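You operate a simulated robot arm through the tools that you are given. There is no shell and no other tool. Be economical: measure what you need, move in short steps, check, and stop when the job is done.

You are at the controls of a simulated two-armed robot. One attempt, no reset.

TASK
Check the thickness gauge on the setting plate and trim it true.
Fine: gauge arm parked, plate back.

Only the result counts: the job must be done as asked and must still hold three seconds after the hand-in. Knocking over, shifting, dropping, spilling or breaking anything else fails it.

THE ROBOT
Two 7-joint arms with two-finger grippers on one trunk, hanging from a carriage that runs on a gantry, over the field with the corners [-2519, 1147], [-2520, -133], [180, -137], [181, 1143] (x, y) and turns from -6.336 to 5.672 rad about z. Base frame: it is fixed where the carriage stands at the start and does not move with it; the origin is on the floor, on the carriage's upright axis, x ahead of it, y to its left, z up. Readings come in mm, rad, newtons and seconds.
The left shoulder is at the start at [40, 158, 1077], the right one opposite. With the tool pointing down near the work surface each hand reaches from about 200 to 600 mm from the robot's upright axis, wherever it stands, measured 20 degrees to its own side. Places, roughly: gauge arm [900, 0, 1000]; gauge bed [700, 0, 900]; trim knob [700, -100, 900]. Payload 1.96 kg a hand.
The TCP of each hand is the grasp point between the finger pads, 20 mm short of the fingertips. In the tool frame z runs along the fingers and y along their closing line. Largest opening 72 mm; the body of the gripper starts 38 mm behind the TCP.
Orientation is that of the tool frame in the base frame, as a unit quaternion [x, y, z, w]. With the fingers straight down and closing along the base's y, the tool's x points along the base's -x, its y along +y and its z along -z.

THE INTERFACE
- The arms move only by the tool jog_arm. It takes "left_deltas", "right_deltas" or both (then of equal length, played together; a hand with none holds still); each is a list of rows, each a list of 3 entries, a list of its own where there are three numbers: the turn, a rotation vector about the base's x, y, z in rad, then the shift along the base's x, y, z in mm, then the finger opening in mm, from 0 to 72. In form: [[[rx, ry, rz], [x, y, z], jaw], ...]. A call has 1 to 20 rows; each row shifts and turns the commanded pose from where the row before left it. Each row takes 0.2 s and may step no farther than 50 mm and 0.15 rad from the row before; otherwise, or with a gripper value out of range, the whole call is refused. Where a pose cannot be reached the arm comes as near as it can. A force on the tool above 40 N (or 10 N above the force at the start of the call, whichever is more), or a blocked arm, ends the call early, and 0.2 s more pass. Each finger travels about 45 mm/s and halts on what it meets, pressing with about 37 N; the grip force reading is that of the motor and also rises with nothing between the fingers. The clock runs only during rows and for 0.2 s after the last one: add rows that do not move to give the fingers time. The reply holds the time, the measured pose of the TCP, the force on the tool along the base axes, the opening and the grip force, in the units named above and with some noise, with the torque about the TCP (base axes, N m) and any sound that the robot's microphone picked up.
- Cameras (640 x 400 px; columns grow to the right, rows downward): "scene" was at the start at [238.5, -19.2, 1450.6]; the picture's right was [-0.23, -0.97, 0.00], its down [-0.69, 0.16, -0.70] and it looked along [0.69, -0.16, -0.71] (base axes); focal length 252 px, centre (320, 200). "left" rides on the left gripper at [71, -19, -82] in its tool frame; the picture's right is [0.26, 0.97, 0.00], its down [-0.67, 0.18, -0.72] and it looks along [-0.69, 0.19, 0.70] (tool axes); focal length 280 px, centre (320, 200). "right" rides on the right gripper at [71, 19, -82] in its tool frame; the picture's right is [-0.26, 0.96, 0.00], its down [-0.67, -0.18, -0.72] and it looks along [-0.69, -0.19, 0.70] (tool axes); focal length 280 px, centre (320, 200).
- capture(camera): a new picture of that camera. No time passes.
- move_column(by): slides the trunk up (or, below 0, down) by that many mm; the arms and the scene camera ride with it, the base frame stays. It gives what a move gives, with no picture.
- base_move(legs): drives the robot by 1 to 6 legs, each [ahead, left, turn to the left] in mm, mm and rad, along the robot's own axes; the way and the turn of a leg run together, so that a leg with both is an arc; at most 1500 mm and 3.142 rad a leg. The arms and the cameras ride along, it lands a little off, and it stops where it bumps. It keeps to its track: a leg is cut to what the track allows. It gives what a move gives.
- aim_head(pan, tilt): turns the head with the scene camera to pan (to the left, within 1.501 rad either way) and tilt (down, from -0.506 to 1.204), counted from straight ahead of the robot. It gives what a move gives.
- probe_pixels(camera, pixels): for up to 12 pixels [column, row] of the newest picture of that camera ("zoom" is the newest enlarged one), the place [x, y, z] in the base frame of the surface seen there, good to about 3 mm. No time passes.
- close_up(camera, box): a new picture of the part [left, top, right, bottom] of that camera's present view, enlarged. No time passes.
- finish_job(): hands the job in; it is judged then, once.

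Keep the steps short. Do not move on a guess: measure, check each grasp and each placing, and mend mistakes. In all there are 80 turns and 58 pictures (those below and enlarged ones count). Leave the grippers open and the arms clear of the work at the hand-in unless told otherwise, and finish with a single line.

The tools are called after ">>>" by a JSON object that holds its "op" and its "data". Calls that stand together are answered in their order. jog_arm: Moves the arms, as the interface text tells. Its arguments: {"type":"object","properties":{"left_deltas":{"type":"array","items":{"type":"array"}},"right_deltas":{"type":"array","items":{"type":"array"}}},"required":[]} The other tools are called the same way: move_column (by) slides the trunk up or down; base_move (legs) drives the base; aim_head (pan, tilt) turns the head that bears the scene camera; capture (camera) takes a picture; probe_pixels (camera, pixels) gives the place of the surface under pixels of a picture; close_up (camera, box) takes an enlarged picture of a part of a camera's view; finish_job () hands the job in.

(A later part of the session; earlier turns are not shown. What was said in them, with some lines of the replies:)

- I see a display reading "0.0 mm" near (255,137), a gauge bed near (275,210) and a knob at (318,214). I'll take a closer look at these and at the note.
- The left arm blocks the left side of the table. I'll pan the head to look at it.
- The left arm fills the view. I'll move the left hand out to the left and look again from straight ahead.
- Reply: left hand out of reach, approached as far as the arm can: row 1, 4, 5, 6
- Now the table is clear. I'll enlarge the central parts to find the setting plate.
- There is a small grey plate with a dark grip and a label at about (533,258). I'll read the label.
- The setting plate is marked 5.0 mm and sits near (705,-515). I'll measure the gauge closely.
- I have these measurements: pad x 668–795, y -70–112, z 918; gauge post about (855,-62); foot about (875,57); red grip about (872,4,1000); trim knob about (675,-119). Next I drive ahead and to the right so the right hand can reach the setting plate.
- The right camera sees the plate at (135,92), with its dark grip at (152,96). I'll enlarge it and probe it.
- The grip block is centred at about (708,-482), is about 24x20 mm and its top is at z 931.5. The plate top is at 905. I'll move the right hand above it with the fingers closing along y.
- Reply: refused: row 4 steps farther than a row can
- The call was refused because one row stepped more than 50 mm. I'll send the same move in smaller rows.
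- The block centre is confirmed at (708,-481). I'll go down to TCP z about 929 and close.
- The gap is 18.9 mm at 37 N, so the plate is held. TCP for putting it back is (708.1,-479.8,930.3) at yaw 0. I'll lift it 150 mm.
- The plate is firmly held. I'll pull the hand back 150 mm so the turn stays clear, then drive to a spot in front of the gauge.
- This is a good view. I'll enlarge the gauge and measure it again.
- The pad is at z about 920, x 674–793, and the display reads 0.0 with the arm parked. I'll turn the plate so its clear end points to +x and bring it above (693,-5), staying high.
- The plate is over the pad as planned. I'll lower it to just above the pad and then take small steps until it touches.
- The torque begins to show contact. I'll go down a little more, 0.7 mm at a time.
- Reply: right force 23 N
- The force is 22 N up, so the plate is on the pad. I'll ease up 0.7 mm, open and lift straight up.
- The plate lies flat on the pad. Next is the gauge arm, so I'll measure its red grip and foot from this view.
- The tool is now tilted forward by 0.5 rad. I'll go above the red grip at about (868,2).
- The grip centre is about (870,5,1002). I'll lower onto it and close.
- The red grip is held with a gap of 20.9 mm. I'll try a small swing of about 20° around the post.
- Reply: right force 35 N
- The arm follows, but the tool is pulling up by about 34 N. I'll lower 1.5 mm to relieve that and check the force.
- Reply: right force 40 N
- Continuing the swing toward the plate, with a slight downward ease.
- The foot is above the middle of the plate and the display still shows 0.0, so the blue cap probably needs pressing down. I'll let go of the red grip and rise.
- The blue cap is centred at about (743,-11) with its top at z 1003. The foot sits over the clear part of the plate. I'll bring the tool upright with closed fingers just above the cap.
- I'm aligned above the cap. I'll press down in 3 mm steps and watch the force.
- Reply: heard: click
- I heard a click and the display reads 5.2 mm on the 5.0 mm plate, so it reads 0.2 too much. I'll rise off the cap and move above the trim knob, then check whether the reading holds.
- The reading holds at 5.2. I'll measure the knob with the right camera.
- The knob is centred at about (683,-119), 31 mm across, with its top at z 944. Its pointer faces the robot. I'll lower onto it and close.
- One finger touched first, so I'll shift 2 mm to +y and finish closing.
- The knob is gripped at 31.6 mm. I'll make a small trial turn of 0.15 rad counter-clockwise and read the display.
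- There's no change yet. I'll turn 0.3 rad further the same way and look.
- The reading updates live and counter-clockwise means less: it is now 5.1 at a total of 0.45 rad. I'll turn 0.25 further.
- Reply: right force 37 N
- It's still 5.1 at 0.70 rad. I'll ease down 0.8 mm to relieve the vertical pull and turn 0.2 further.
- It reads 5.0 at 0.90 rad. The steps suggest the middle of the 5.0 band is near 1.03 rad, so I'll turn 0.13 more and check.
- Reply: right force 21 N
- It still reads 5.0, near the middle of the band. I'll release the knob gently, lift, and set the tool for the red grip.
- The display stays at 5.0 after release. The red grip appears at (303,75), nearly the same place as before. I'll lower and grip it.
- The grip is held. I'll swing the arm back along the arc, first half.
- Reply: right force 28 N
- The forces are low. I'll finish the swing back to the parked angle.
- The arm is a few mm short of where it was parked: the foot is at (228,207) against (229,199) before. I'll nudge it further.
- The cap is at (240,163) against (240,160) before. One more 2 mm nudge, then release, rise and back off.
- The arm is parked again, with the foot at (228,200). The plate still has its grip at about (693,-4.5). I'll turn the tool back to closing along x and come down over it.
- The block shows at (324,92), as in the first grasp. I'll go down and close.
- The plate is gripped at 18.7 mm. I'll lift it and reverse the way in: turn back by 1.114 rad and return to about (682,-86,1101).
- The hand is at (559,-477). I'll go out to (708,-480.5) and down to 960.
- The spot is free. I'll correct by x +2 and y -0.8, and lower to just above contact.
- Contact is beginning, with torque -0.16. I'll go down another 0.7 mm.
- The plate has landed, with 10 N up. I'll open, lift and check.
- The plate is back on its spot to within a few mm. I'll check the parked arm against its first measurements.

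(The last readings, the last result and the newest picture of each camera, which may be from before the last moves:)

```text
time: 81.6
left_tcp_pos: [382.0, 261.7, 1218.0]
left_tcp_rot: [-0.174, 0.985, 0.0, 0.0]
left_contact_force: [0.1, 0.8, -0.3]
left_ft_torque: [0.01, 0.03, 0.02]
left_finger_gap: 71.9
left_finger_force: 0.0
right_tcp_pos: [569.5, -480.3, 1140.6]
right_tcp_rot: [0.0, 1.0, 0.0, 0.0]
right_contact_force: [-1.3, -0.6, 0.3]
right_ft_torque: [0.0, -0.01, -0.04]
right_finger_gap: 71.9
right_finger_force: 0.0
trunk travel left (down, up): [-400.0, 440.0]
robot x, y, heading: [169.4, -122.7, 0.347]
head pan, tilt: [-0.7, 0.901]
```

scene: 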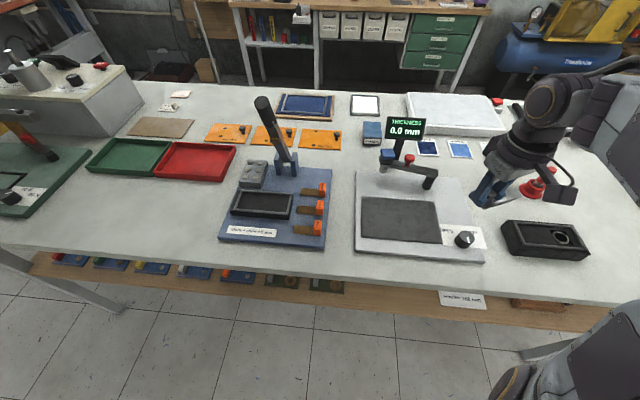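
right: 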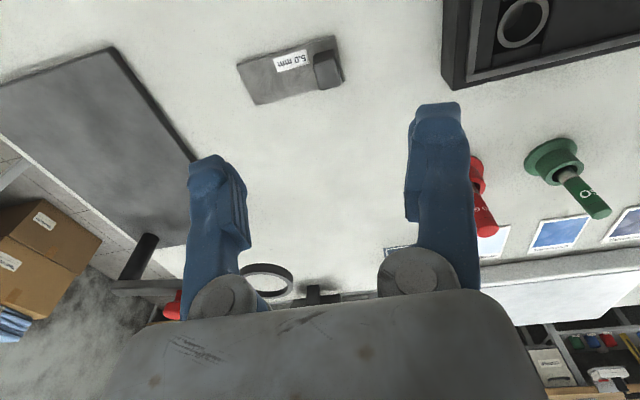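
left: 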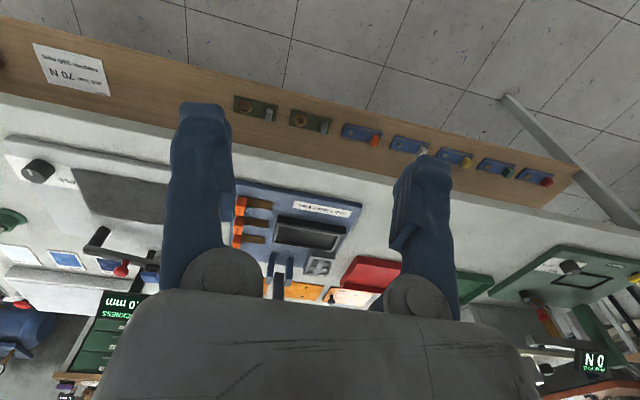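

The arm is parked at its first position, with its foot at about (871,57). The display reads 5.0 mm, the plate is back and both hands are open and clear. I'll hand in.

>>> {"op": "finish_job", "data": {}}

```text
The job is handed in.
```

The gauge read 5.2 mm on the 5.0 mm setting plate, so I trimmed it to 5.0 mm (not re-pressed after the trim), parked the gauge arm, put the plate back within a few mm of its spot, and handed the job in.
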